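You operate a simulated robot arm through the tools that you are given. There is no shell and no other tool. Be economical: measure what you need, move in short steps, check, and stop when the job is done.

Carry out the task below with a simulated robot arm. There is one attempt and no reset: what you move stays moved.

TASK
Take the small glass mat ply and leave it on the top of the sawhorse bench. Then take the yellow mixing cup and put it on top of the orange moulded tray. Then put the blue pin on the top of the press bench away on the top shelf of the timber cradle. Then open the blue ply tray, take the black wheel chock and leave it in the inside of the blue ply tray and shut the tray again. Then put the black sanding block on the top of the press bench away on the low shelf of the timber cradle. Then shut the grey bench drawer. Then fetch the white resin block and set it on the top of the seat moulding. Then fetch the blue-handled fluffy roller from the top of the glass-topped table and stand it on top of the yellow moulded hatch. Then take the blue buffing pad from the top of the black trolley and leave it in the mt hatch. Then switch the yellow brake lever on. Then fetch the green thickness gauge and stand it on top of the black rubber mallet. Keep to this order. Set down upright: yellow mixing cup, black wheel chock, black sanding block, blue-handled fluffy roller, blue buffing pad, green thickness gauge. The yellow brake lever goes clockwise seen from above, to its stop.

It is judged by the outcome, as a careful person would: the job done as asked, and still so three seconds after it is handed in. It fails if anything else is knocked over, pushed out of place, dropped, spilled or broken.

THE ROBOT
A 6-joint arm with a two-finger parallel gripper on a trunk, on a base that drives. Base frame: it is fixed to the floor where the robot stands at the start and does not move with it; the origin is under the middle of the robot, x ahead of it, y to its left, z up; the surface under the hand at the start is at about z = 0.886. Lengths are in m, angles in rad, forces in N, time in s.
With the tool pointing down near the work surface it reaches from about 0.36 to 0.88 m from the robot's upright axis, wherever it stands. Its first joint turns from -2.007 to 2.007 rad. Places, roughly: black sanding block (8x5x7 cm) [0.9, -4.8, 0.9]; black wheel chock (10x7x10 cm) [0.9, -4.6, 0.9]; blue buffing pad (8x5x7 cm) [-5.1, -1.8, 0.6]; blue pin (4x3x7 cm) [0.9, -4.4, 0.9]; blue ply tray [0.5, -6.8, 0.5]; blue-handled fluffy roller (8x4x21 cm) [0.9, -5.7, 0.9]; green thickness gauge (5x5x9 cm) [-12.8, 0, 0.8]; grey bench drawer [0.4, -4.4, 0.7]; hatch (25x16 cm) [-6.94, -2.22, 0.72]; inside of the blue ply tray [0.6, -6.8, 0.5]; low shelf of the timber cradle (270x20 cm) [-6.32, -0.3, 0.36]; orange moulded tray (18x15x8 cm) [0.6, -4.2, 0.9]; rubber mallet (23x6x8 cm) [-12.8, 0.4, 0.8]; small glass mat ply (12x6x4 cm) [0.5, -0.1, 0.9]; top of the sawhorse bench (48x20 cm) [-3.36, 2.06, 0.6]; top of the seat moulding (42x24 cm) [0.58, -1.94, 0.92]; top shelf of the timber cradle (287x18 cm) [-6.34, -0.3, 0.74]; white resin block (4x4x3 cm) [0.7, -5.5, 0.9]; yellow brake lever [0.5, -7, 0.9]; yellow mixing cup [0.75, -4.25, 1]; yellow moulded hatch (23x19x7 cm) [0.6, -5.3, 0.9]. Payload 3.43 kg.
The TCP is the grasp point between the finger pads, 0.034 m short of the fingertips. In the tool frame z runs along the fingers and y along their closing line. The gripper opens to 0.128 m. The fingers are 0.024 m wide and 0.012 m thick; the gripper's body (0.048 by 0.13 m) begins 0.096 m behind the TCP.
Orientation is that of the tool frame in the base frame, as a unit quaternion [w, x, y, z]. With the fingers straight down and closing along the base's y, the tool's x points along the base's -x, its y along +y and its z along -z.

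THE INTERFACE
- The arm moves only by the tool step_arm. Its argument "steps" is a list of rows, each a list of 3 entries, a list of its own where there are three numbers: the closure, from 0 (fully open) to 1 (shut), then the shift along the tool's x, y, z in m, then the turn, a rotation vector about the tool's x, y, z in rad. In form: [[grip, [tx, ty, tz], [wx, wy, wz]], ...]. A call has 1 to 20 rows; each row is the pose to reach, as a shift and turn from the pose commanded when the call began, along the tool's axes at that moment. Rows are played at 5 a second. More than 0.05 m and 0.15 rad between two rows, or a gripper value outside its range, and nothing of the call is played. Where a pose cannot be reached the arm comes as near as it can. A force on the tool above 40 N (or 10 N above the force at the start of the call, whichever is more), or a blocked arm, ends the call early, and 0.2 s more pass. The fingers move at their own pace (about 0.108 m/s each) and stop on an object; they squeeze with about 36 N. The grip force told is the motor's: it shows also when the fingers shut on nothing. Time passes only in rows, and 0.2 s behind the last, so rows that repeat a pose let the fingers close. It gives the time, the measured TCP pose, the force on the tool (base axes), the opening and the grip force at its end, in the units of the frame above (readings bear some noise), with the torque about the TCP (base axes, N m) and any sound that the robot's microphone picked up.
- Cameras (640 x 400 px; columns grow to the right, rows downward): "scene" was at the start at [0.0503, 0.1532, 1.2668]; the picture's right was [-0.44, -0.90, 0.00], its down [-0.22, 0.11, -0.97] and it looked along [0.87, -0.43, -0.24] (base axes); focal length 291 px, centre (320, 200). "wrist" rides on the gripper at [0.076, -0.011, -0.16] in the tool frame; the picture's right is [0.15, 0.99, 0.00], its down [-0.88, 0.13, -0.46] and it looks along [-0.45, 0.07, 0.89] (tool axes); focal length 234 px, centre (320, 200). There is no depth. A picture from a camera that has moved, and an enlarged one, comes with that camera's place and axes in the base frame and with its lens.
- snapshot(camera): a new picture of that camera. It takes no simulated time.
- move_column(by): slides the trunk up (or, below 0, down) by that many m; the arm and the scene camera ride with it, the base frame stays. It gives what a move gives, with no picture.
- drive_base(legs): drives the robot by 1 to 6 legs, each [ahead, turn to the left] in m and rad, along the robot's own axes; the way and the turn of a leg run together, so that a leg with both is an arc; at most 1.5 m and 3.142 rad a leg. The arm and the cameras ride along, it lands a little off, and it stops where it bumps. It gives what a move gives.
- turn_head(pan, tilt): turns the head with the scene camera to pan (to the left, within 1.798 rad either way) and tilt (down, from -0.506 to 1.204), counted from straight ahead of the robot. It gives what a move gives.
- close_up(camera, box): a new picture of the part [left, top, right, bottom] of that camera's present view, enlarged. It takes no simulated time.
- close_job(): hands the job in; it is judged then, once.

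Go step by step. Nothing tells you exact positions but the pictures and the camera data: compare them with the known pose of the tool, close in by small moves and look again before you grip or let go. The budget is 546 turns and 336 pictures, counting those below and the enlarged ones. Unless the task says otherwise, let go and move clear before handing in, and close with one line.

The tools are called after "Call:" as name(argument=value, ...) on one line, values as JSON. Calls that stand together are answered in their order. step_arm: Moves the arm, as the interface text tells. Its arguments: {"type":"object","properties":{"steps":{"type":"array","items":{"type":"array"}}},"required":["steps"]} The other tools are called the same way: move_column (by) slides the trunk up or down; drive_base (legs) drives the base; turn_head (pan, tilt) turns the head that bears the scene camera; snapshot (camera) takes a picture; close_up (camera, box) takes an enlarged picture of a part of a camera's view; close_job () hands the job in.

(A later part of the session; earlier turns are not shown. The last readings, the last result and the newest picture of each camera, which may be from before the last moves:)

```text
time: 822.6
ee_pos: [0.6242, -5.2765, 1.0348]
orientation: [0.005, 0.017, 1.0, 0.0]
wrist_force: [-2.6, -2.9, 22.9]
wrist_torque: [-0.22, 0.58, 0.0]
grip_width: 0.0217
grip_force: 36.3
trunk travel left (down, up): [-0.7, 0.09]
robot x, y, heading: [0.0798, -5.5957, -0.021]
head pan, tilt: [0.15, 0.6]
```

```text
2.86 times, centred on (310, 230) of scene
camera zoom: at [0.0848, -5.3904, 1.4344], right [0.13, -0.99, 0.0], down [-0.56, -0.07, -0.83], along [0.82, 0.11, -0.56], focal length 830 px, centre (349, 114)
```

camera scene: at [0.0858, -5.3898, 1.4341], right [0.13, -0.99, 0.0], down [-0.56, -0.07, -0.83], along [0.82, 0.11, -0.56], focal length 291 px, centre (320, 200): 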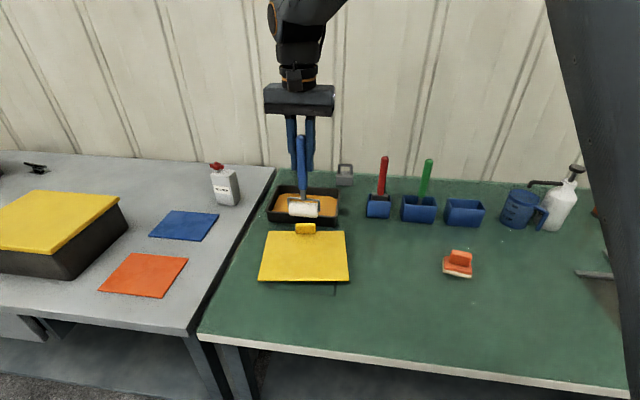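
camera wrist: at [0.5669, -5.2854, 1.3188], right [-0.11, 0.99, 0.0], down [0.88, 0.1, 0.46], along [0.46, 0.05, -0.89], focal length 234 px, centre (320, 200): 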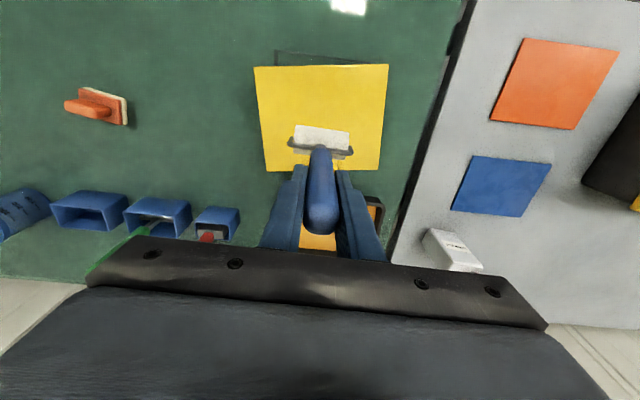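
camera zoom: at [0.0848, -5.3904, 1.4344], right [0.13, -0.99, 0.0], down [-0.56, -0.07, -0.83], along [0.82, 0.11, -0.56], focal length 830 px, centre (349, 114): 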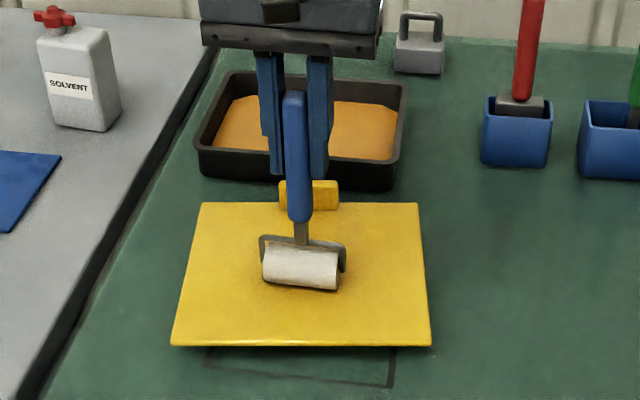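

Contact. I relax the push and open by just a few millimetres, to see whether the roller stands by itself.

Call:
step_arm(steps=[[1, [0, 0, -0.003], [0, 0, 0]], [0.8, [0, 0, -0.003], [0, 0, 0]], [0.77, [0, 0, -0.003], [0, 0, 0]], [0.77, [0, 0, -0.003], [0, 0, 0]], [0.77, [0, 0, -0.003], [0, 0, 0]], [0.77, [0, 0, -0.003], [0, 0, 0]]])

Call:
close_up(camera="scene", box=[230, 160, 390, 300])

Call:
snapshot(camera="wrist")

```text
time: 824.0
ee_pos: [0.6249, -5.2772, 1.0351]
orientation: [0.005, 0.017, 1.0, -0.001]
wrist_force: [0.1, -0.2, 1.0]
wrist_torque: [-0.01, 0.0, -0.02]
grip_width: 0.0293
grip_force: 0.1
trunk travel left (down, up): [-0.7, 0.09]
robot x, y, heading: [0.0851, -5.5976, -0.02]
head pan, tilt: [0.15, 0.6]
```

```text
2.86 times, centred on (310, 230) of scene
camera zoom: at [0.0858, -5.3897, 1.4341], right [0.13, -0.99, 0.0], down [-0.56, -0.07, -0.83], along [0.82, 0.11, -0.56], focal length 830 px, centre (349, 114)
```

zoom: 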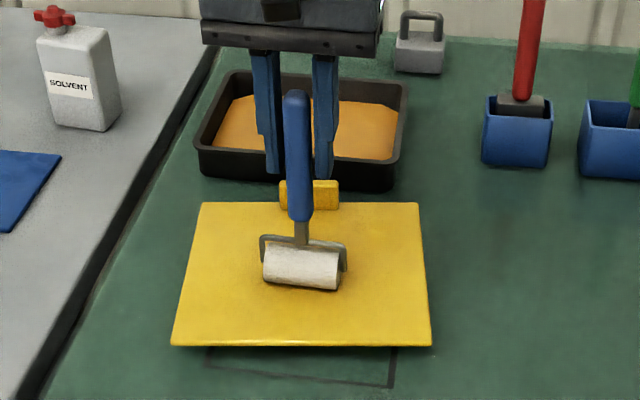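

```text
151 pictures are left
camera wrist: at [0.5475, -5.2855, 1.1928], right [-0.11, 0.99, 0.0], down [0.88, 0.1, 0.46], along [0.46, 0.05, -0.89], focal length 234 px, centre (320, 200)
```

wrist: 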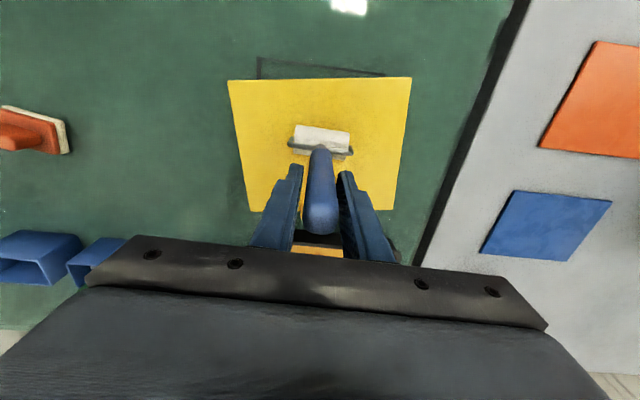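

It stands free so far. I open a little more and wait a couple of seconds before withdrawing.

Call:
step_arm(steps=[[0.72, [0, 0, 0], [0, 0, 0]], [0.68, [0, 0, 0], [0, 0, 0]], [0.68, [0, 0, 0], [0, 0, 0]], [0.68, [0, 0, 0], [0, 0, 0]], [0.68, [0, 0, 0], [0, 0, 0]], [0.68, [0, 0, 0], [0, 0, 0]], [0.68, [0, 0, 0], [0, 0, 0]], [0.68, [0, 0, 0], [0, 0, 0]], [0.6, [0, 0, 0], [0, 0, 0]], [0.6, [0, 0, 0], [0, 0, 0]]])

Call:
close_up(camera="scene", box=[230, 160, 390, 300])

```text
time: 826.2
ee_pos: [0.6237, -5.2778, 1.0338]
orientation: [0.005, 0.017, 1.0, -0.001]
wrist_force: [-0.2, -0.3, 0.3]
wrist_torque: [0.02, 0.0, 0.01]
grip_width: 0.0514
grip_force: 0.2
trunk travel left (down, up): [-0.7, 0.09]
robot x, y, heading: [0.0829, -5.5954, -0.021]
head pan, tilt: [0.15, 0.6]
```

```text
2.86 times, centred on (310, 230) of scene
camera zoom: at [0.0858, -5.3897, 1.4341], right [0.13, -0.99, 0.0], down [-0.56, -0.07, -0.83], along [0.82, 0.11, -0.56], focal length 830 px, centre (349, 114)
```

zoom: 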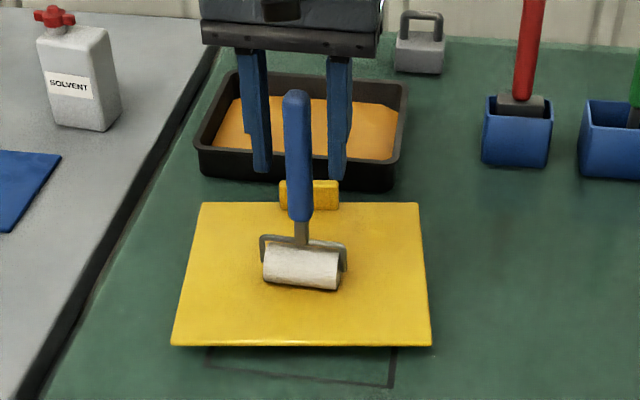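

Stable. I rise straight up, then back off.

Call:
step_arm(steps=[[0.6, [0, 0, -0.03], [0, 0, 0]], [0.6, [0, 0, -0.07], [0, 0, 0]], [0.6, [0, 0, -0.11], [0, 0, 0]], [0.6, [0, 0, -0.15], [0, 0, 0]], [0.6, [0, 0, -0.18], [0, 0, 0]], [0.6, [0.04, -0.02, -0.18], [0, 0, 0]], [0.4, [0.08, -0.05, -0.18], [0, 0, 0]], [0, [0.12, -0.08, -0.18], [0, 0, 0]]])

Call:
drive_base(legs=[[-0.75, 0]])

Call:
move_column(by=-0.2)

Call:
snapshot(camera="scene")

```text
time: 828.0
ee_pos: [0.4996, -5.3526, 1.2125]
orientation: [0.005, 0.017, 1.0, -0.001]
wrist_force: [-0.4, 0.9, -0.4]
wrist_torque: [-0.04, 0.05, 0.03]
grip_width: 0.1278
grip_force: 0.1
trunk travel left (down, up): [-0.7, 0.09]
robot x, y, heading: [0.0828, -5.5952, -0.018]
head pan, tilt: [0.15, 0.6]
```

```text
time: 832.1
ee_pos: [-0.2525, -5.3395, 1.2128]
orientation: [0.004, 0.02, 1.0, -0.001]
wrist_force: [0.4, -0.5, -0.8]
wrist_torque: [-0.02, 0.0, 0.0]
grip_width: 0.1278
grip_force: 0.1
trunk travel left (down, up): [-0.7, 0.09]
robot x, y, heading: [-0.6712, -5.5799, -0.022]
head pan, tilt: [0.15, 0.6]
```

```text
time: 834.3
ee_pos: [-0.2521, -5.3377, 1.0116]
orientation: [0.005, 0.019, 1.0, -0.001]
wrist_force: [0.1, -0.4, 0.5]
wrist_torque: [-0.03, 0.01, 0.03]
grip_width: 0.1279
grip_force: 0.1
trunk travel left (down, up): [-0.5, 0.29]
robot x, y, heading: [-0.669, -5.5802, -0.024]
head pan, tilt: [0.15, 0.6]
```

```text
149 pictures are left
camera scene: at [-0.6098, -5.3753, 1.2341], right [0.13, -0.99, 0.0], down [-0.56, -0.07, -0.83], along [0.82, 0.1, -0.56], focal length 291 px, centre (320, 200)
```

scene: 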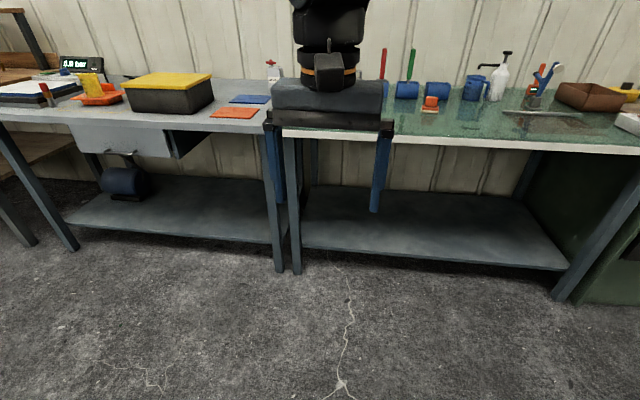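

Next the buffing pad on the black trolley (≈[-5.06, -1.78]). I drive there along the known clear route.

Call:
drive_base(legs=[[0, 2.214], [1.08, 0], [0, 0.287], [1.2, 0], [1.15, 0], [0, -0.954]])

Call:
drive_base(legs=[[1.05, 0], [1.05, 0], [0, 1.832], [0.6, 0]])

Call:
turn_head(pan=0.1, tilt=0.45)

Call:
snapshot(camera="scene")

```text
time: 859.6
ee_pos: [-3.3942, -2.8538, 1.0113]
orientation: [0.004, -0.686, 0.727, 0.002]
wrist_force: [0.4, -0.3, 0.0]
wrist_torque: [0.01, 0.0, 0.0]
grip_width: 0.1279
grip_force: 0.1
trunk travel left (down, up): [-0.5, 0.29]
robot x, y, heading: [-3.1624, -3.2765, 1.532]
head pan, tilt: [0.15, 0.6]
```

```text
time: 877.4
ee_pos: [-4.0107, -1.6382, 1.0126]
orientation: [0.0, 0.995, 0.097, -0.004]
wrist_force: [0.1, -0.2, -0.3]
wrist_torque: [-0.01, 0.01, 0.02]
grip_width: 0.1281
grip_force: 0.1
trunk travel left (down, up): [-0.5, 0.29]
robot x, y, heading: [-3.6606, -1.3067, -2.93]
head pan, tilt: [0.15, 0.6]
```

```text
time: 878.1
ee_pos: [-4.0104, -1.6384, 1.0128]
orientation: [0.0, 0.995, 0.098, -0.004]
wrist_force: [-0.2, -0.2, 0.1]
wrist_torque: [0.02, -0.02, 0.03]
grip_width: 0.128
grip_force: 0.0
trunk travel left (down, up): [-0.5, 0.29]
robot x, y, heading: [-3.6615, -1.3019, -2.929]
head pan, tilt: [0.099, 0.45]
```

```text
148 pictures are left
camera scene: at [-3.677, -1.5183, 1.2476], right [-0.31, 0.95, 0.0], down [0.41, 0.13, -0.9], along [-0.86, -0.28, -0.44], focal length 291 px, centre (320, 200)
```

scene: 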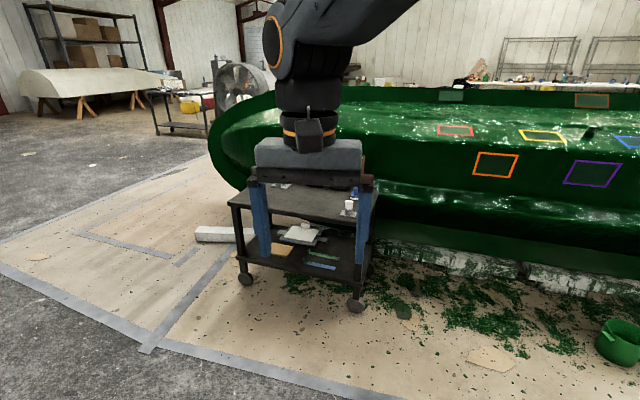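

I close in on the trolley and look at the pad.

Call:
drive_base(legs=[[0.66, 0], [0, 0.2]])

Call:
turn_head(pan=-0.2, tilt=0.75)

Call:
snapshot(camera="scene")

Call:
snapshot(camera="wrist")

```text
time: 882.6
ee_pos: [-4.5887, -1.8387, 1.0118]
orientation: [0.0, 0.981, 0.194, -0.005]
wrist_force: [-0.1, -0.7, 0.0]
wrist_torque: [-0.01, 0.06, -0.01]
grip_width: 0.1282
grip_force: 0.0
trunk travel left (down, up): [-0.5, 0.29]
robot x, y, heading: [-4.3107, -1.4449, -2.738]
head pan, tilt: [0.099, 0.45]
```

```text
time: 883.4
ee_pos: [-4.5899, -1.8377, 1.0122]
orientation: [0.0, 0.981, 0.194, -0.005]
wrist_force: [0.4, 0.1, -0.6]
wrist_torque: [-0.02, 0.01, 0.01]
grip_width: 0.1281
grip_force: 0.1
trunk travel left (down, up): [-0.5, 0.29]
robot x, y, heading: [-4.3113, -1.4454, -2.74]
head pan, tilt: [-0.201, 0.75]
```

```text
147 pictures are left
camera scene: at [-4.286, -1.6283, 1.2213], right [-0.21, 0.98, 0.0], down [0.67, 0.14, -0.73], along [-0.72, -0.15, -0.68], focal length 291 px, centre (320, 200)
```

scene: 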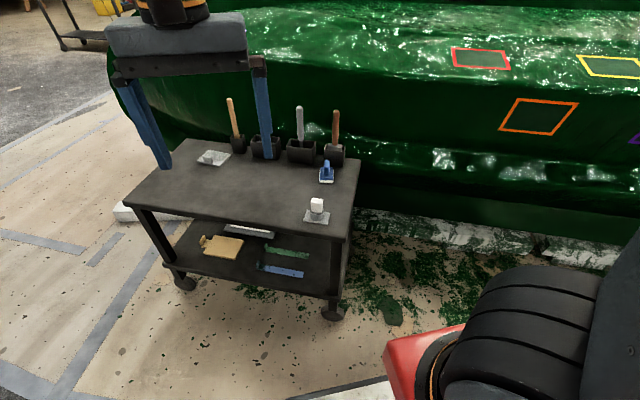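

```text
146 pictures are left
camera wrist: at [-4.5217, -1.799, 1.1709], right [0.51, -0.86, 0.0], down [-0.76, -0.46, 0.46], along [-0.4, -0.23, -0.89], focal length 234 px, centre (320, 200)
```

wrist: 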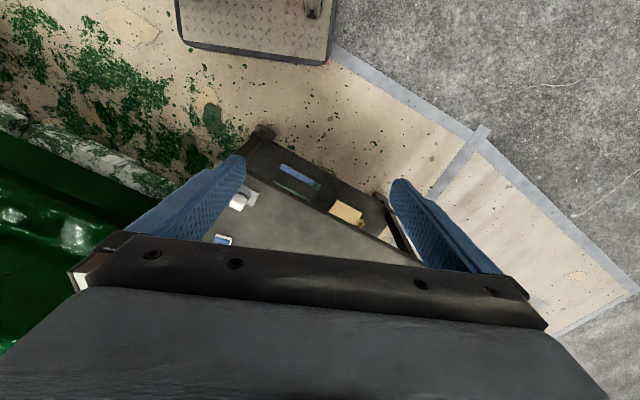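

Call:
close_up(camera="scene", box=[280, 130, 380, 230])

```text
4.00 times, centred on (330, 180) of scene
camera zoom: at [-4.286, -1.6283, 1.2213], right [-0.21, 0.98, 0.0], down [0.67, 0.14, -0.73], along [-0.72, -0.15, -0.68], focal length 1163 px, centre (280, 280)
```

zoom: 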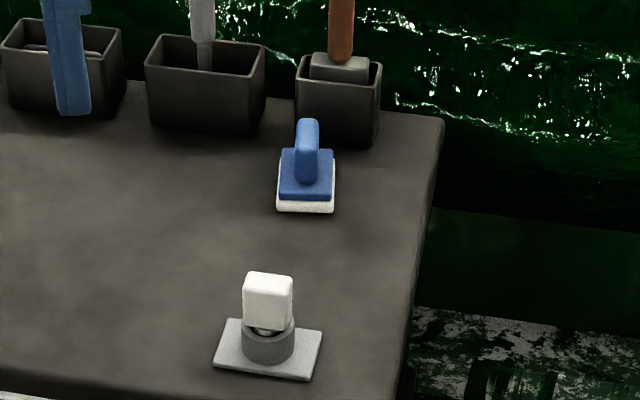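

The pad's tab is ~2 cm thick in y, centred near [-5.06, -1.766], z 0.63–0.67. I bring the hand above it, aligned, then lower the trunk.

Call:
step_arm(steps=[[0, [-0.037, -0.022, 0], [0, 0, 0.024]], [0, [-0.074, -0.045, 0], [0, 0, 0.048]], [0, [-0.111, -0.067, 0], [0, 0, 0.072]], [0, [-0.148, -0.089, 0], [0, 0, 0.097]], [0, [-0.185, -0.112, 0], [0, 0, 0.121]], [0, [-0.222, -0.134, 0], [0, 0, 0.145]], [0, [-0.259, -0.156, 0], [0, 0, 0.169]], [0, [-0.296, -0.179, 0], [0, 0, 0.193]], [0, [-0.333, -0.201, 0], [0, 0, 0.218]], [0, [-0.37, -0.223, 0], [0, 0, 0.242]], [0, [-0.407, -0.2455, 0], [0, 0, 0.266]], [0, [-0.407, -0.2455, 0], [0, 0, 0.266]]])

Call:
move_column(by=-0.22)

Call:
snapshot(camera="wrist")

Call:
snapshot(camera="scene")

```text
time: 886.0
ee_pos: [-5.0617, -1.7658, 1.0167]
orientation: [0.001, 0.998, 0.062, -0.004]
wrist_force: [0.1, -0.6, 0.3]
wrist_torque: [-0.02, 0.0, 0.02]
grip_width: 0.128
grip_force: 0.0
trunk travel left (down, up): [-0.5, 0.29]
robot x, y, heading: [-4.3146, -1.4486, -2.738]
head pan, tilt: [-0.201, 0.75]
```

```text
time: 888.3
ee_pos: [-5.0596, -1.7671, 0.7962]
orientation: [0.0, 0.998, 0.061, -0.005]
wrist_force: [-0.8, 0.3, -0.7]
wrist_torque: [0.03, 0.01, -0.02]
grip_width: 0.1279
grip_force: 0.0
trunk travel left (down, up): [-0.28, 0.51]
robot x, y, heading: [-4.3104, -1.4443, -2.734]
head pan, tilt: [-0.201, 0.75]
```

```text
144 pictures are left
camera wrist: at [-4.9835, -1.7455, 0.9551], right [0.27, -0.96, 0.0], down [-0.85, -0.24, 0.46], along [-0.45, -0.12, -0.89], focal length 234 px, centre (320, 200)
```

wrist: 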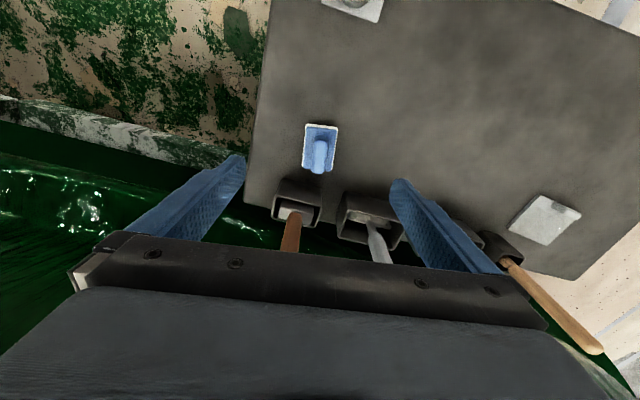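

```text
143 pictures are left
camera scene: at [-4.3423, -1.6524, 1.0013], right [-0.2, 0.98, 0.0], down [0.67, 0.14, -0.73], along [-0.72, -0.15, -0.68], focal length 291 px, centre (320, 200)
```

scene: 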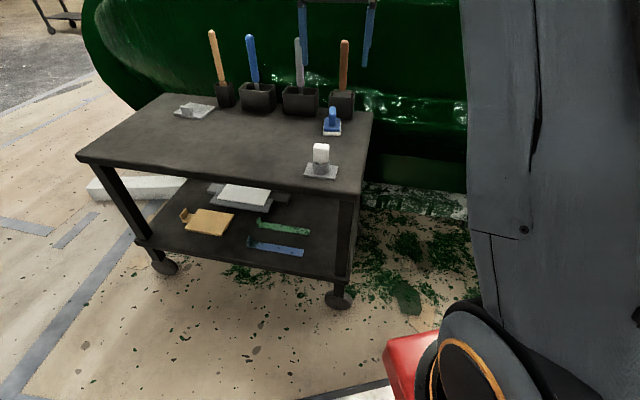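

Well aligned. I narrow the fingers, descend to z 0.670 and close on the tab.

Call:
step_arm(steps=[[0.45, [-0.008, 0, 0.0], [0, 0, 0]], [0.45, [-0.008, 0, 0.04], [0, 0, 0]], [0.45, [-0.008, 0, 0.08], [0, 0, 0]], [0.45, [-0.008, 0, 0.11], [0, 0, 0]], [0.45, [-0.008, 0, 0.126], [0, 0, 0]], [0.45, [-0.008, 0, 0.126], [0, 0, 0]]])

Call:
close_up(camera="scene", box=[280, 70, 400, 170])

Call:
snapshot(camera="wrist")

```text
time: 889.7
ee_pos: [-5.0676, -1.7662, 0.6706]
orientation: [0.0, 0.998, 0.062, -0.004]
wrist_force: [0.1, -0.5, 0.6]
wrist_torque: [-0.01, 0.0, 0.03]
grip_width: 0.0705
grip_force: 0.1
trunk travel left (down, up): [-0.28, 0.51]
robot x, y, heading: [-4.3103, -1.4461, -2.733]
head pan, tilt: [-0.201, 0.75]
```

```text
4.00 times, centred on (340, 120) of scene
camera zoom: at [-4.3423, -1.6524, 1.0012], right [-0.2, 0.98, 0.0], down [0.67, 0.14, -0.73], along [-0.72, -0.15, -0.68], focal length 1163 px, centre (240, 520)
```

zoom: 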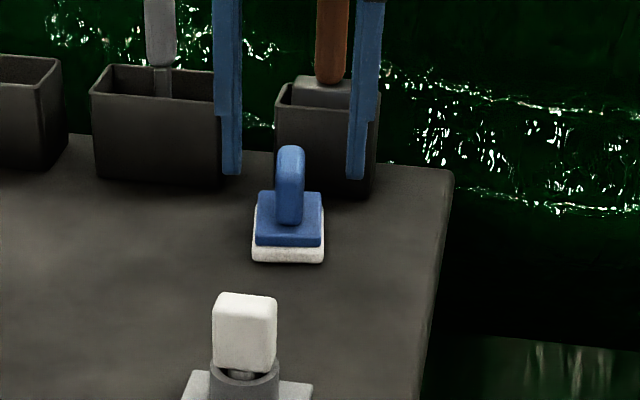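

```text
141 pictures are left
camera wrist: at [-4.9924, -1.7462, 0.8289], right [0.27, -0.96, 0.0], down [-0.85, -0.24, 0.46], along [-0.45, -0.12, -0.89], focal length 234 px, centre (320, 200)
```

wrist: 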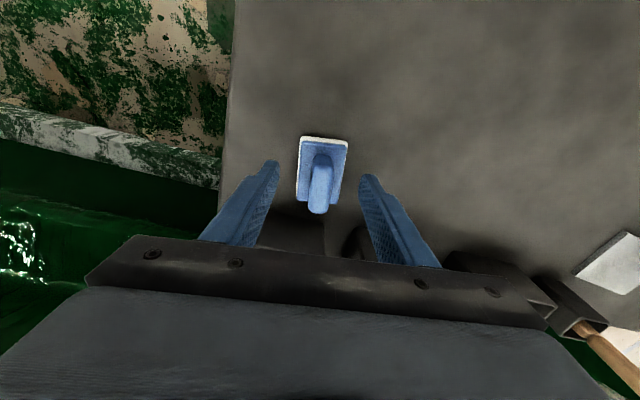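

Triangulating, the tab sits lower and farther (centre ≈ [-5.082, -1.767, 0.63]). I shift 12 mm and go down 17 mm more before closing.

Call:
step_arm(steps=[[0.45, [-0.012, 0, 0.0], [0, 0, 0]], [0.45, [-0.012, 0, 0.01], [0, 0, 0]], [0.45, [-0.012, 0, 0.017], [0, 0, 0]], [0.45, [-0.012, 0, 0.017], [0, 0, 0]], [0.8, [-0.012, 0, 0.017], [0, 0, 0]], [1, [-0.012, 0, 0.017], [0, 0, 0]], [1, [-0.012, 0, 0.017], [0, 0, 0]]])

Call:
close_up(camera="scene", box=[280, 70, 400, 170])

```text
time: 891.3
ee_pos: [-5.0815, -1.7685, 0.654]
orientation: [0.0, 0.998, 0.061, -0.004]
wrist_force: [-0.4, 0.0, 0.2]
wrist_torque: [-0.05, 0.01, -0.03]
grip_width: 0.0191
grip_force: 36.0
trunk travel left (down, up): [-0.28, 0.51]
robot x, y, heading: [-4.3124, -1.4443, -2.734]
head pan, tilt: [-0.201, 0.75]
```

```text
4.00 times, centred on (340, 120) of scene
camera zoom: at [-4.3423, -1.6524, 1.0012], right [-0.2, 0.98, 0.0], down [0.67, 0.14, -0.73], along [-0.72, -0.15, -0.68], focal length 1163 px, centre (240, 520)
```

zoom: 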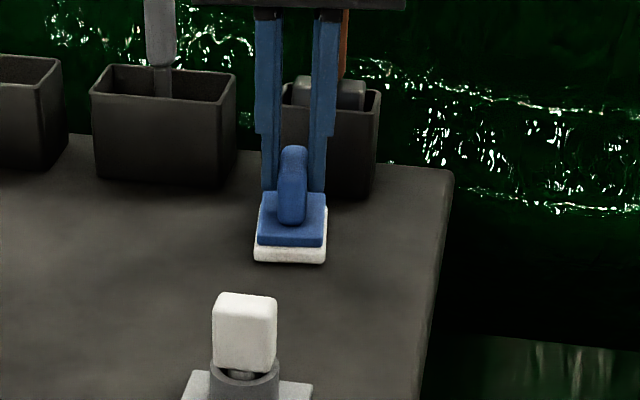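

Gripped (19 mm). I lift and check it hangs level.

Call:
step_arm(steps=[[1, [0, 0, -0.02], [0, 0, 0]], [1, [0, 0, -0.06], [0, 0, 0]], [1, [0, 0, -0.1], [0, 0, 0]], [1, [0, 0, -0.14], [0, 0, 0]], [1, [0, 0, -0.18], [0, 0, 0]], [1, [0, 0, -0.18], [0, 0, 0]]])

Call:
move_column(by=0.22)

Call:
snapshot(camera="wrist")

Call:
snapshot(camera="scene")

```text
time: 892.7
ee_pos: [-5.0786, -1.7667, 0.8328]
orientation: [0.0, 0.998, 0.062, -0.004]
wrist_force: [-0.4, 0.6, -0.3]
wrist_torque: [-0.03, -0.04, 0.01]
grip_width: 0.019
grip_force: 35.8
trunk travel left (down, up): [-0.28, 0.51]
robot x, y, heading: [-4.3128, -1.4453, -2.736]
head pan, tilt: [-0.201, 0.75]
```

```text
time: 895.0
ee_pos: [-5.0794, -1.7678, 1.053]
orientation: [0.0, 0.998, 0.062, -0.004]
wrist_force: [0.1, 0.5, -0.7]
wrist_torque: [-0.02, -0.01, 0.0]
grip_width: 0.0191
grip_force: 35.8
trunk travel left (down, up): [-0.5, 0.29]
robot x, y, heading: [-4.311, -1.4426, -2.737]
head pan, tilt: [-0.201, 0.75]
```

```text
139 pictures are left
camera wrist: at [-5.0033, -1.748, 1.2116], right [0.27, -0.96, 0.0], down [-0.85, -0.24, 0.46], along [-0.45, -0.12, -0.89], focal length 234 px, centre (320, 200)
```

wrist: 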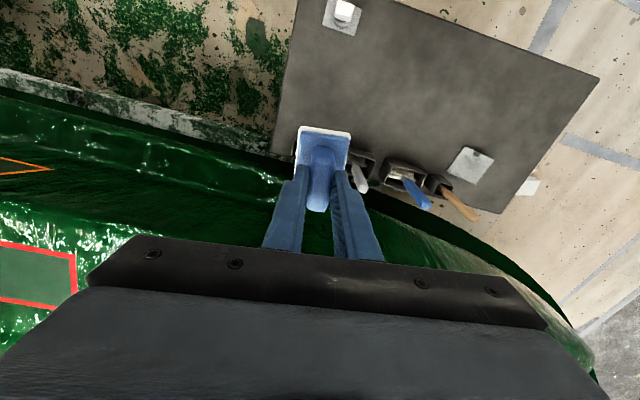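

```text
138 pictures are left
camera scene: at [-4.2861, -1.6282, 1.2212], right [-0.2, 0.98, 0.0], down [0.67, 0.14, -0.73], along [-0.72, -0.15, -0.68], focal length 291 px, centre (320, 200)
```

scene: 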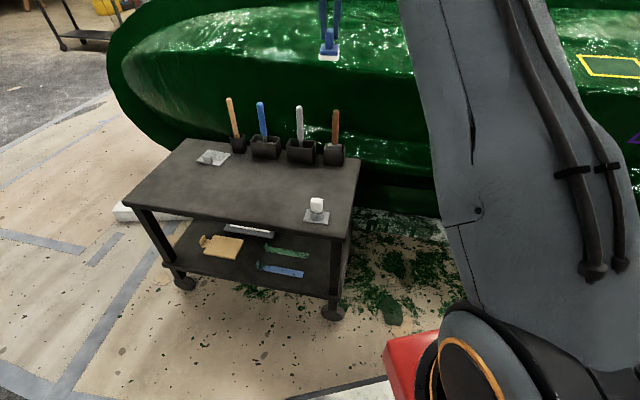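

The pad hangs level. I draw the arm in and back out the way I came, then drive round the bow to the hatch cart.

Call:
step_arm(steps=[[1, [0.04, 0, -0.01], [0, 0, 0]], [1, [0.08, 0, -0.02], [0, 0, 0]], [1, [0.12, 0, -0.03], [0, 0, 0]], [1, [0.16, 0, -0.04], [0, 0, 0]], [1, [0.2, -0.01, -0.05], [0, 0, 0]], [1, [0.24, -0.02, -0.05], [0, 0, 0]], [1, [0.28, -0.03, -0.05], [0, 0, 0]]])

Call:
drive_base(legs=[[-0.3, 0], [0, -0.2], [-1.0, 0], [0, 1.347], [1.07, 0], [1.06, 0]])

Call:
drive_base(legs=[[0, -1.127], [1.15, 0], [1.15, 0]])

```text
time: 896.6
ee_pos: [-4.8037, -1.7046, 1.0996]
orientation: [0.001, 0.998, 0.062, -0.004]
wrist_force: [-0.4, 0.4, -0.3]
wrist_torque: [0.04, -0.05, -0.02]
grip_width: 0.0191
grip_force: 35.7
trunk travel left (down, up): [-0.5, 0.29]
robot x, y, heading: [-4.3105, -1.4421, -2.736]
head pan, tilt: [-0.201, 0.75]
```

```text
time: 917.7
ee_pos: [-3.0844, -3.8108, 1.1001]
orientation: [0.002, 0.806, 0.591, -0.003]
wrist_force: [0.1, 0.2, -0.9]
wrist_torque: [-0.02, 0.0, -0.03]
grip_width: 0.019
grip_force: 35.9
trunk travel left (down, up): [-0.5, 0.29]
robot x, y, heading: [-3.1199, -3.2548, -1.596]
head pan, tilt: [-0.201, 0.75]
```

```text
time: 931.8
ee_pos: [-5.7049, -4.4508, 1.1005]
orientation: [0.0, 0.998, 0.065, -0.005]
wrist_force: [-1.0, 0.2, 0.2]
wrist_torque: [0.02, 0.0, -0.01]
grip_width: 0.0191
grip_force: 36.3
trunk travel left (down, up): [-0.5, 0.29]
robot x, y, heading: [-5.2141, -4.1872, -2.726]
head pan, tilt: [-0.201, 0.75]
```

Call:
drive_base(legs=[[0, -0.503], [1.1, 0], [1.044, 0], [0, -1.264], [1.75, 0]])

Call:
turn_head(pan=-1.2, tilt=0.5)

Call:
snapshot(camera="scene")

```text
refused: 1.75 is not a number from -1.5 to 1.5
```

```text
time: 933.1
ee_pos: [-5.706, -4.4503, 1.1]
orientation: [0.0, 0.998, 0.066, -0.004]
wrist_force: [-0.8, 0.2, -2.0]
wrist_torque: [-0.03, -0.05, 0.0]
grip_width: 0.0191
grip_force: 36.1
trunk travel left (down, up): [-0.5, 0.29]
robot x, y, heading: [-5.2161, -4.1894, -2.733]
head pan, tilt: [-1.201, 0.499]
```

```text
137 pictures are left
camera scene: at [-5.1707, -4.2891, 1.2432], right [0.71, 0.71, 0.0], down [0.34, -0.34, -0.88], along [-0.62, 0.62, -0.48], focal length 291 px, centre (320, 200)
```

scene: 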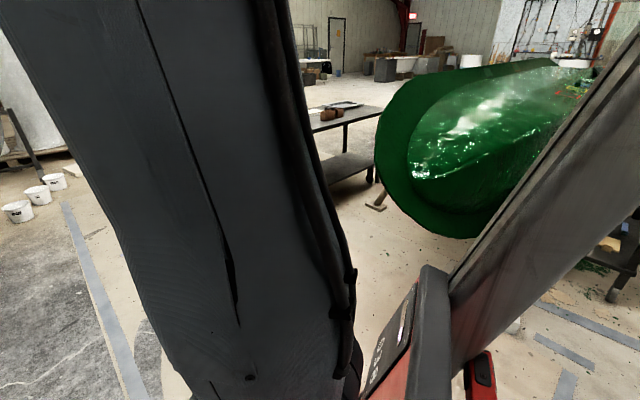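

Call:
drive_base(legs=[[0, -0.503], [1.1, 0], [1.044, 0], [0, -1.264], [0.9, 0], [0.85, 0]])

Call:
snapshot(camera="scene")

```text
time: 956.7
ee_pos: [-7.9069, -1.7714, 1.1007]
orientation: [0.003, -0.687, 0.727, 0.004]
wrist_force: [0.1, -1.3, -1.2]
wrist_torque: [0.0, 0.03, 0.0]
grip_width: 0.0191
grip_force: 36.0
trunk travel left (down, up): [-0.5, 0.29]
robot x, y, heading: [-7.739, -2.3071, 1.79]
head pan, tilt: [-1.201, 0.499]
```

```text
136 pictures are left
camera scene: at [-7.8486, -2.328, 1.2432], right [0.56, -0.83, 0.0], down [-0.4, -0.27, -0.88], along [0.73, 0.49, -0.48], focal length 291 px, centre (320, 200)
```

scene: 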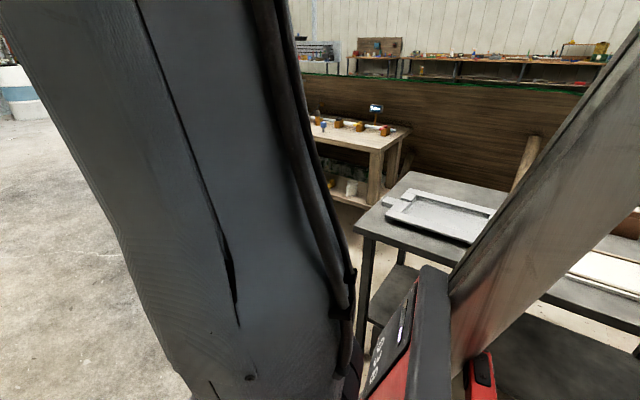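

Call:
drive_base(legs=[[0, -1.75]])

Call:
turn_head(pan=0.0, tilt=0.6)

Call:
snapshot(camera="scene")

Call:
snapshot(camera="wrist")

```text
time: 961.4
ee_pos: [-7.1881, -2.2389, 1.1008]
orientation: [0.005, 0.123, 0.992, 0.0]
wrist_force: [-0.2, 0.3, -1.5]
wrist_torque: [0.02, -0.02, 0.0]
grip_width: 0.019
grip_force: 36.4
trunk travel left (down, up): [-0.5, 0.29]
robot x, y, heading: [-7.7384, -2.302, 0.036]
head pan, tilt: [-1.201, 0.499]
```

```text
time: 962.8
ee_pos: [-7.1883, -2.2384, 1.1011]
orientation: [0.004, 0.123, 0.992, 0.0]
wrist_force: [0.0, 0.3, -0.5]
wrist_torque: [0.0, -0.04, 0.04]
grip_width: 0.0189
grip_force: 36.3
trunk travel left (down, up): [-0.5, 0.29]
robot x, y, heading: [-7.7399, -2.3023, 0.039]
head pan, tilt: [0.0, 0.6]
```

```text
135 pictures are left
camera scene: at [-7.693, -2.1063, 1.2341], right [0.04, -1.0, 0.0], down [-0.56, -0.02, -0.83], along [0.82, 0.03, -0.56], focal length 291 px, centre (320, 200)
```

scene: 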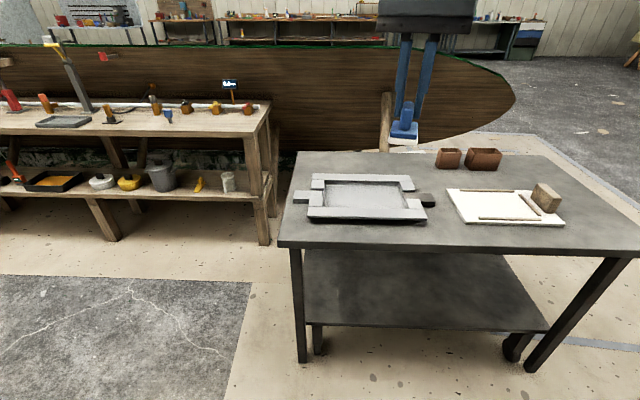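

```text
134 pictures are left
camera wrist: at [-7.2647, -2.2307, 1.2592], right [0.1, 1.0, 0.0], down [0.88, -0.09, 0.46], along [0.46, -0.05, -0.89], focal length 234 px, centre (320, 200)
```

wrist: 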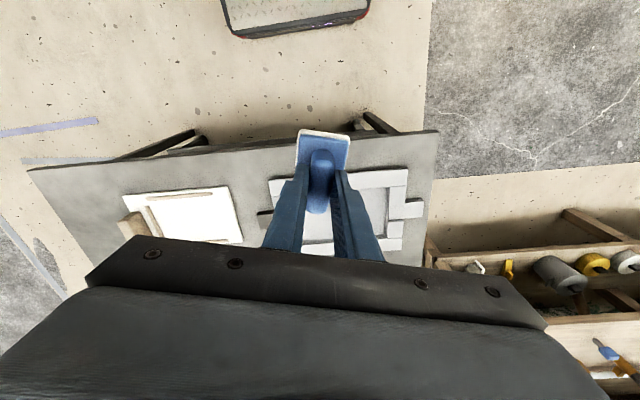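

The grey framed recess (about x -6.98…-6.84, y -2.35…-2.09) is the hatch. I drive 10 cm closer and bring the pad over its middle, squared up.

Call:
drive_base(legs=[[0.1, 0]])

Call:
step_arm(steps=[[1, [-0.034, 0.012, 0], [0, 0, -0.05]], [1, [-0.069, 0.023, 0], [0, 0, -0.1]], [1, [-0.103, 0.035, 0], [0, 0, -0.15]], [1, [-0.138, 0.046, 0], [0, 0, -0.2]], [1, [-0.172, 0.058, 0], [0, 0, -0.246]], [1, [-0.172, 0.058, 0], [0, 0, -0.246]]])

Call:
move_column(by=-0.2)

Call:
snapshot(camera="wrist")

Call:
snapshot(camera="scene")

```text
time: 963.9
ee_pos: [-7.0882, -2.2344, 1.1007]
orientation: [0.004, 0.123, 0.992, 0.0]
wrist_force: [-0.8, -0.5, -0.5]
wrist_torque: [-0.02, 0.01, -0.03]
grip_width: 0.0194
grip_force: 36.1
trunk travel left (down, up): [-0.5, 0.29]
robot x, y, heading: [-7.641, -2.2985, 0.041]
head pan, tilt: [0.0, 0.6]
```

```text
time: 965.3
ee_pos: [-6.9058, -2.2192, 1.1009]
orientation: [0.004, -0.001, 1.0, -0.001]
wrist_force: [0.2, -0.6, -0.7]
wrist_torque: [-0.02, 0.0, 0.01]
grip_width: 0.0192
grip_force: 36.1
trunk travel left (down, up): [-0.5, 0.29]
robot x, y, heading: [-7.6365, -2.3008, 0.039]
head pan, tilt: [0.0, 0.6]
```

```text
time: 967.5
ee_pos: [-6.9058, -2.2197, 0.9012]
orientation: [0.005, 0.001, 1.0, -0.002]
wrist_force: [-0.5, -0.3, -0.6]
wrist_torque: [-0.01, -0.01, 0.02]
grip_width: 0.0192
grip_force: 35.8
trunk travel left (down, up): [-0.3, 0.49]
robot x, y, heading: [-7.6416, -2.2968, 0.035]
head pan, tilt: [0.0, 0.6]
```

```text
133 pictures are left
camera wrist: at [-6.9828, -2.2308, 1.0609], right [-0.15, 0.99, 0.0], down [0.88, 0.13, 0.46], along [0.46, 0.06, -0.89], focal length 234 px, centre (320, 200)
```

wrist: 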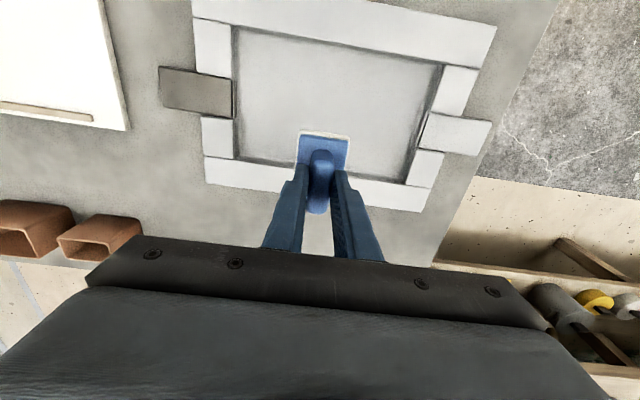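

```text
132 pictures are left
camera scene: at [-7.5369, -2.1004, 1.0341], right [0.04, -1.0, 0.0], down [-0.56, -0.02, -0.82], along [0.82, 0.03, -0.57], focal length 291 px, centre (320, 200)
```

scene: 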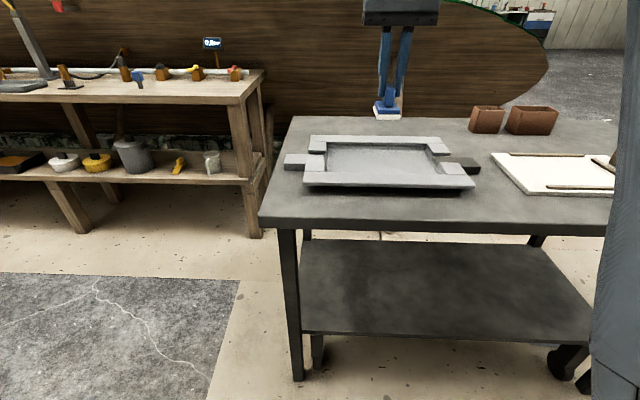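

Recess centre by this view is [-6.94, -2.21]. I shift 2.5 cm toward me and lower.

Call:
step_arm(steps=[[1, [0.025, 0.005, 0.0], [0, 0, 0]], [1, [0.025, 0.005, 0.04], [0, 0, 0]], [1, [0.025, 0.005, 0.08], [0, 0, 0]], [1, [0.025, 0.005, 0.095], [0, 0, 0]], [1, [0.025, 0.005, 0.1], [0, 0, 0]]])

Call:
snapshot(camera="wrist")

Call:
close_up(camera="scene", box=[280, 90, 500, 230])

```text
time: 968.7
ee_pos: [-6.9306, -2.215, 0.8019]
orientation: [0.004, 0.0, 1.0, -0.001]
wrist_force: [-0.5, -0.8, -0.8]
wrist_torque: [-0.03, 0.01, -0.06]
grip_width: 0.0193
grip_force: 35.7
trunk travel left (down, up): [-0.3, 0.49]
robot x, y, heading: [-7.6407, -2.2959, 0.04]
head pan, tilt: [0.0, 0.6]
```

```text
131 pictures are left
camera wrist: at [-7.0072, -2.2262, 0.9603], right [-0.15, 0.99, 0.0], down [0.88, 0.13, 0.46], along [0.46, 0.06, -0.89], focal length 234 px, centre (320, 200)
```

wrist: 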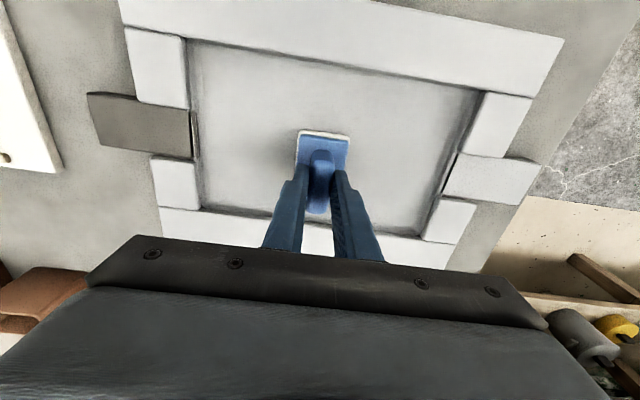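

```text
2.86 times, centred on (390, 160) of scene
camera zoom: at [-7.537, -2.1004, 1.0341], right [0.04, -1.0, 0.0], down [-0.56, -0.02, -0.83], along [0.82, 0.03, -0.56], focal length 830 px, centre (120, 314)
```

zoom: 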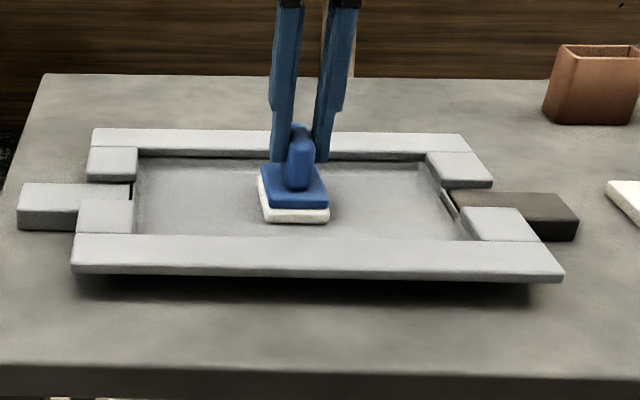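

Nearly on the recess floor and well centred. I feel down the last millimetres.

Call:
step_arm(steps=[[1, [0, 0, 0.005], [0, 0, 0]], [1, [0, 0, 0.008], [0, 0, 0]], [1, [0, 0, 0.011], [0, 0, 0]], [1, [0, 0, 0.013], [0, 0, 0]], [1, [0, 0, 0.015], [0, 0, 0]]])

Call:
step_arm(steps=[[1, [0, 0, 0.002], [0, 0, 0]], [1, [0, 0, 0.004], [0, 0, 0]], [1, [0, 0, 0.006], [0, 0, 0]]])

```text
time: 969.9
ee_pos: [-6.9302, -2.2152, 0.7872]
orientation: [0.007, 0.0, 1.0, -0.001]
wrist_force: [1.8, -0.7, 25.9]
wrist_torque: [0.11, -0.07, 0.24]
grip_width: 0.0193
grip_force: 35.9
trunk travel left (down, up): [-0.3, 0.49]
robot x, y, heading: [-7.6404, -2.2949, 0.033]
head pan, tilt: [0.0, 0.6]
```

```text
time: 970.8
ee_pos: [-6.9306, -2.2152, 0.783]
orientation: [0.006, 0.0, 1.0, 0.0]
wrist_force: [-4.9, -0.7, 13.3]
wrist_torque: [0.16, 0.62, 0.08]
grip_width: 0.0191
grip_force: 36.2
trunk travel left (down, up): [-0.3, 0.49]
robot x, y, heading: [-7.64, -2.2953, 0.036]
head pan, tilt: [0.0, 0.6]
stopped in row 3: the force on the tool passed its limit at 41 N (the readings are from after the stop); the commanded pose is now the measured one
```

It's down. I relax and release, then rise.

Call:
step_arm(steps=[[1, [0, 0, -0.002], [0, 0, 0]], [0.8, [0, 0, -0.002], [0, 0, 0]], [0.6, [0, 0, -0.002], [0, 0, 0]], [0.6, [0, 0, -0.002], [0, 0, 0]], [0.6, [0, 0, -0.03], [0, 0, 0]], [0.6, [0, 0, -0.07], [0, 0, 0]], [0.6, [0, 0, -0.12], [0, 0, 0]], [0.6, [0, 0, -0.16], [0, 0, 0]]])

Call:
close_up(camera="scene", box=[280, 90, 500, 230])

Call:
snapshot(camera="wrist")

```text
time: 972.6
ee_pos: [-6.9319, -2.2139, 0.9429]
orientation: [0.006, 0.0, 1.0, 0.0]
wrist_force: [0.6, -0.1, -0.7]
wrist_torque: [-0.01, 0.06, 0.04]
grip_width: 0.0512
grip_force: 0.1
trunk travel left (down, up): [-0.3, 0.49]
robot x, y, heading: [-7.6385, -2.2992, 0.038]
head pan, tilt: [0.0, 0.6]
```

```text
2.86 times, centred on (390, 160) of scene
camera zoom: at [-7.5369, -2.1004, 1.0341], right [0.04, -1.0, 0.0], down [-0.56, -0.02, -0.82], along [0.82, 0.03, -0.57], focal length 830 px, centre (120, 314)
```

zoom: 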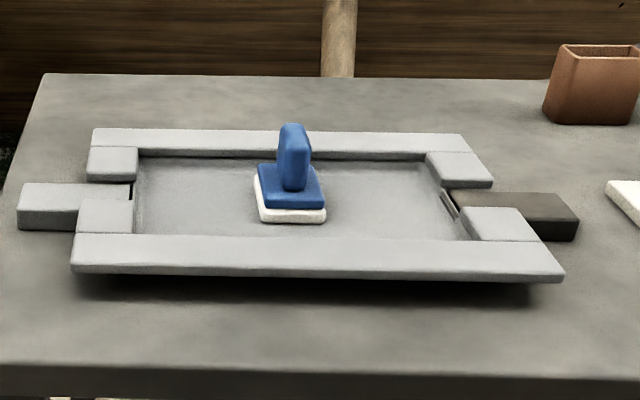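

```text
128 pictures are left
camera wrist: at [-7.0079, -2.2254, 1.1015], right [-0.15, 0.99, 0.0], down [0.88, 0.13, 0.46], along [0.46, 0.07, -0.89], focal length 234 px, centre (320, 200)
```

wrist: 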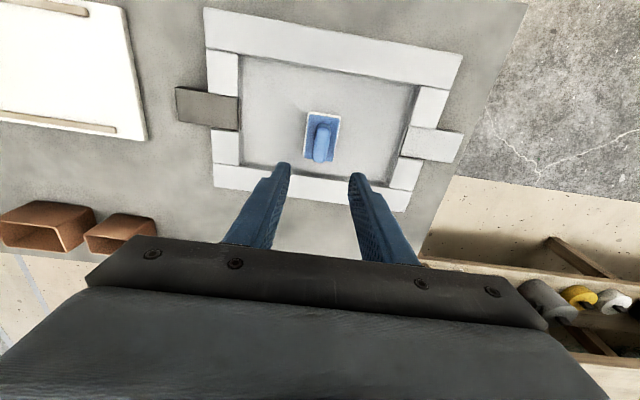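

The buffing pad sits upright in the hatch. Now the brake lever on the drawer cabinet: I raise the trunk, pull in and drive back.

Call:
move_column(by=0.2)

Call:
step_arm(steps=[[0.6, [0.04, 0, 0], [0, 0, 0]], [0.6, [0.08, 0, 0], [0, 0, 0]], [0.6, [0.12, 0, 0], [0, 0, 0]], [0.6, [0.16, 0, 0], [0, 0, 0]], [0.6, [0.2, 0, 0], [0, 0, 0]]])

Call:
drive_base(legs=[[0, -1.456], [0.85, 0], [0.8, 0], [0, 1.275], [1.1, 0], [1.1, 0]])

```text
time: 974.7
ee_pos: [-6.9319, -2.2146, 1.143]
orientation: [0.005, 0.0, 1.0, -0.001]
wrist_force: [-1.1, -0.5, 0.3]
wrist_torque: [-0.02, 0.02, 0.0]
grip_width: 0.0512
grip_force: 0.1
trunk travel left (down, up): [-0.5, 0.29]
robot x, y, heading: [-7.6373, -2.2975, 0.038]
head pan, tilt: [0.0, 0.6]
```

```text
time: 975.9
ee_pos: [-7.1316, -2.215, 1.1403]
orientation: [0.004, 0.0, 1.0, -0.001]
wrist_force: [0.3, 0.2, -0.6]
wrist_torque: [-0.02, 0.06, 0.03]
grip_width: 0.051
grip_force: 0.1
trunk travel left (down, up): [-0.5, 0.29]
robot x, y, heading: [-7.6435, -2.296, 0.04]
head pan, tilt: [0.0, 0.6]
```

```text
time: 1001.5
ee_pos: [-4.6716, -4.1986, 1.1396]
orientation: [0.005, 0.078, 0.997, -0.001]
wrist_force: [0.0, -0.7, 0.2]
wrist_torque: [-0.02, -0.02, 0.01]
grip_width: 0.0517
grip_force: 0.0
trunk travel left (down, up): [-0.5, 0.29]
robot x, y, heading: [-5.187, -4.2022, -0.124]
head pan, tilt: [0.0, 0.6]
```

Call:
drive_base(legs=[[0, -0.095], [1.5, 0], [1.5, 0], [0.68, 0], [0, -0.9]])

Call:
drive_base(legs=[[1.0, 0], [0.95, 0], [0, 1.118]])

Call:
turn_head(pan=0.0, tilt=0.4)

Call:
snapshot(camera="scene")

```text
time: 1022.2
ee_pos: [-1.3033, -5.4342, 1.14]
orientation: [0.004, 0.548, 0.837, -0.004]
wrist_force: [-0.7, -0.4, 0.4]
wrist_torque: [0.06, 0.03, -0.01]
grip_width: 0.0512
grip_force: 0.1
trunk travel left (down, up): [-0.5, 0.29]
robot x, y, heading: [-1.5818, -5.0022, -1.119]
head pan, tilt: [0.0, 0.6]
```

```text
time: 1034.8
ee_pos: [-0.2256, -6.7012, 1.1407]
orientation: [0.005, 0.024, 1.0, -0.001]
wrist_force: [-0.1, -0.4, -0.6]
wrist_torque: [0.02, -0.04, 0.02]
grip_width: 0.0511
grip_force: 0.0
trunk travel left (down, up): [-0.5, 0.29]
robot x, y, heading: [-0.7363, -6.7562, -0.012]
head pan, tilt: [0.0, 0.6]
```

```text
time: 1035.5
ee_pos: [-0.2277, -6.7018, 1.1397]
orientation: [0.006, 0.024, 1.0, -0.001]
wrist_force: [-0.4, 0.3, 0.7]
wrist_torque: [0.01, -0.03, 0.03]
grip_width: 0.0516
grip_force: 0.0
trunk travel left (down, up): [-0.5, 0.29]
robot x, y, heading: [-0.7382, -6.7593, -0.012]
head pan, tilt: [0.0, 0.4]
```

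```text
127 pictures are left
camera scene: at [-0.6768, -6.5672, 1.2523], right [-0.01, -1.0, 0.0], down [-0.39, 0.0, -0.92], along [0.92, -0.01, -0.39], focal length 291 px, centre (320, 200)
```

scene: 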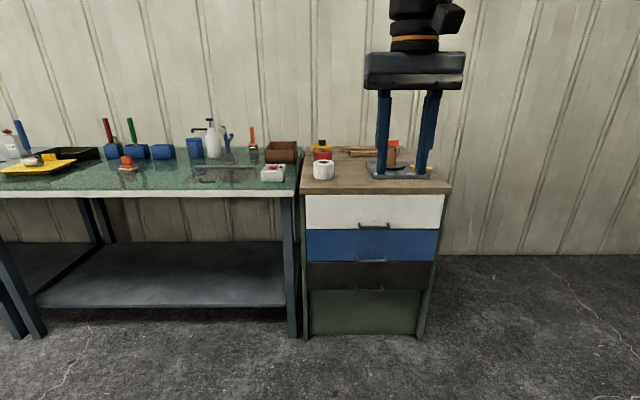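

The roller still stands at far left. I drive up to the cabinet and look at the lever.

Call:
drive_base(legs=[[0.6, 0]])

Call:
turn_head(pan=-0.3, tilt=0.65)

Call:
snapshot(camera="scene")

Call:
snapshot(camera="wrist")

```text
time: 1038.9
ee_pos: [0.3749, -6.7085, 1.1414]
orientation: [0.005, 0.023, 1.0, -0.001]
wrist_force: [-0.6, 0.1, -0.3]
wrist_torque: [-0.02, 0.0, 0.02]
grip_width: 0.051
grip_force: 0.0
trunk travel left (down, up): [-0.5, 0.29]
robot x, y, heading: [-0.1376, -6.7671, -0.009]
head pan, tilt: [0.0, 0.4]
```

```text
time: 1039.7
ee_pos: [0.3754, -6.7076, 1.141]
orientation: [0.005, 0.024, 1.0, -0.001]
wrist_force: [-0.4, -0.4, -0.2]
wrist_torque: [0.0, 0.0, 0.03]
grip_width: 0.051
grip_force: 0.1
trunk travel left (down, up): [-0.5, 0.29]
robot x, y, heading: [-0.1355, -6.7672, -0.011]
head pan, tilt: [-0.3, 0.649]
```

```text
126 pictures are left
camera scene: at [-0.0858, -6.5991, 1.2299], right [-0.3, -0.95, 0.0], down [-0.58, 0.18, -0.8], along [0.76, -0.24, -0.6], focal length 291 px, centre (320, 200)
```

scene: 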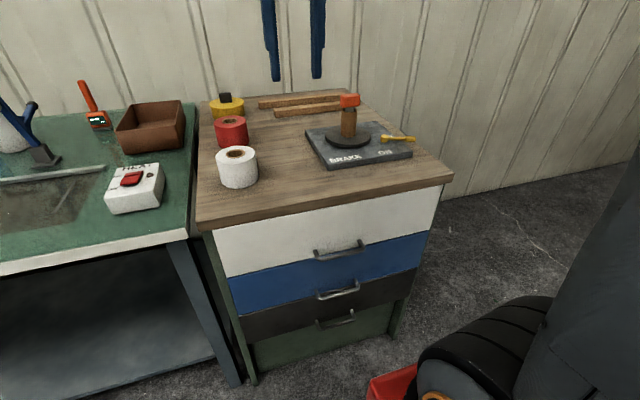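

```text
125 pictures are left
camera wrist: at [0.2979, -6.715, 1.2989], right [-0.1, 0.99, 0.0], down [0.88, 0.09, 0.46], along [0.46, 0.04, -0.89], focal length 234 px, centre (320, 200)
```

wrist: 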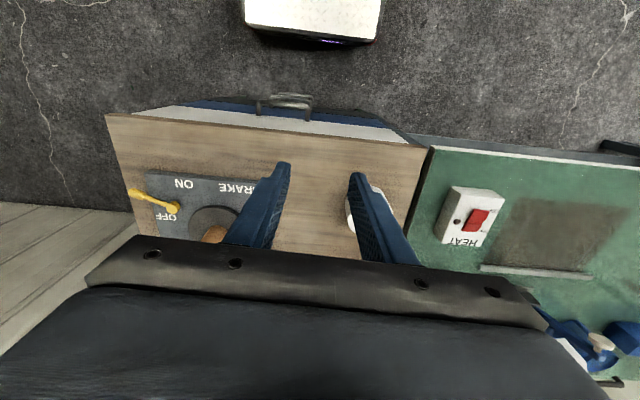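

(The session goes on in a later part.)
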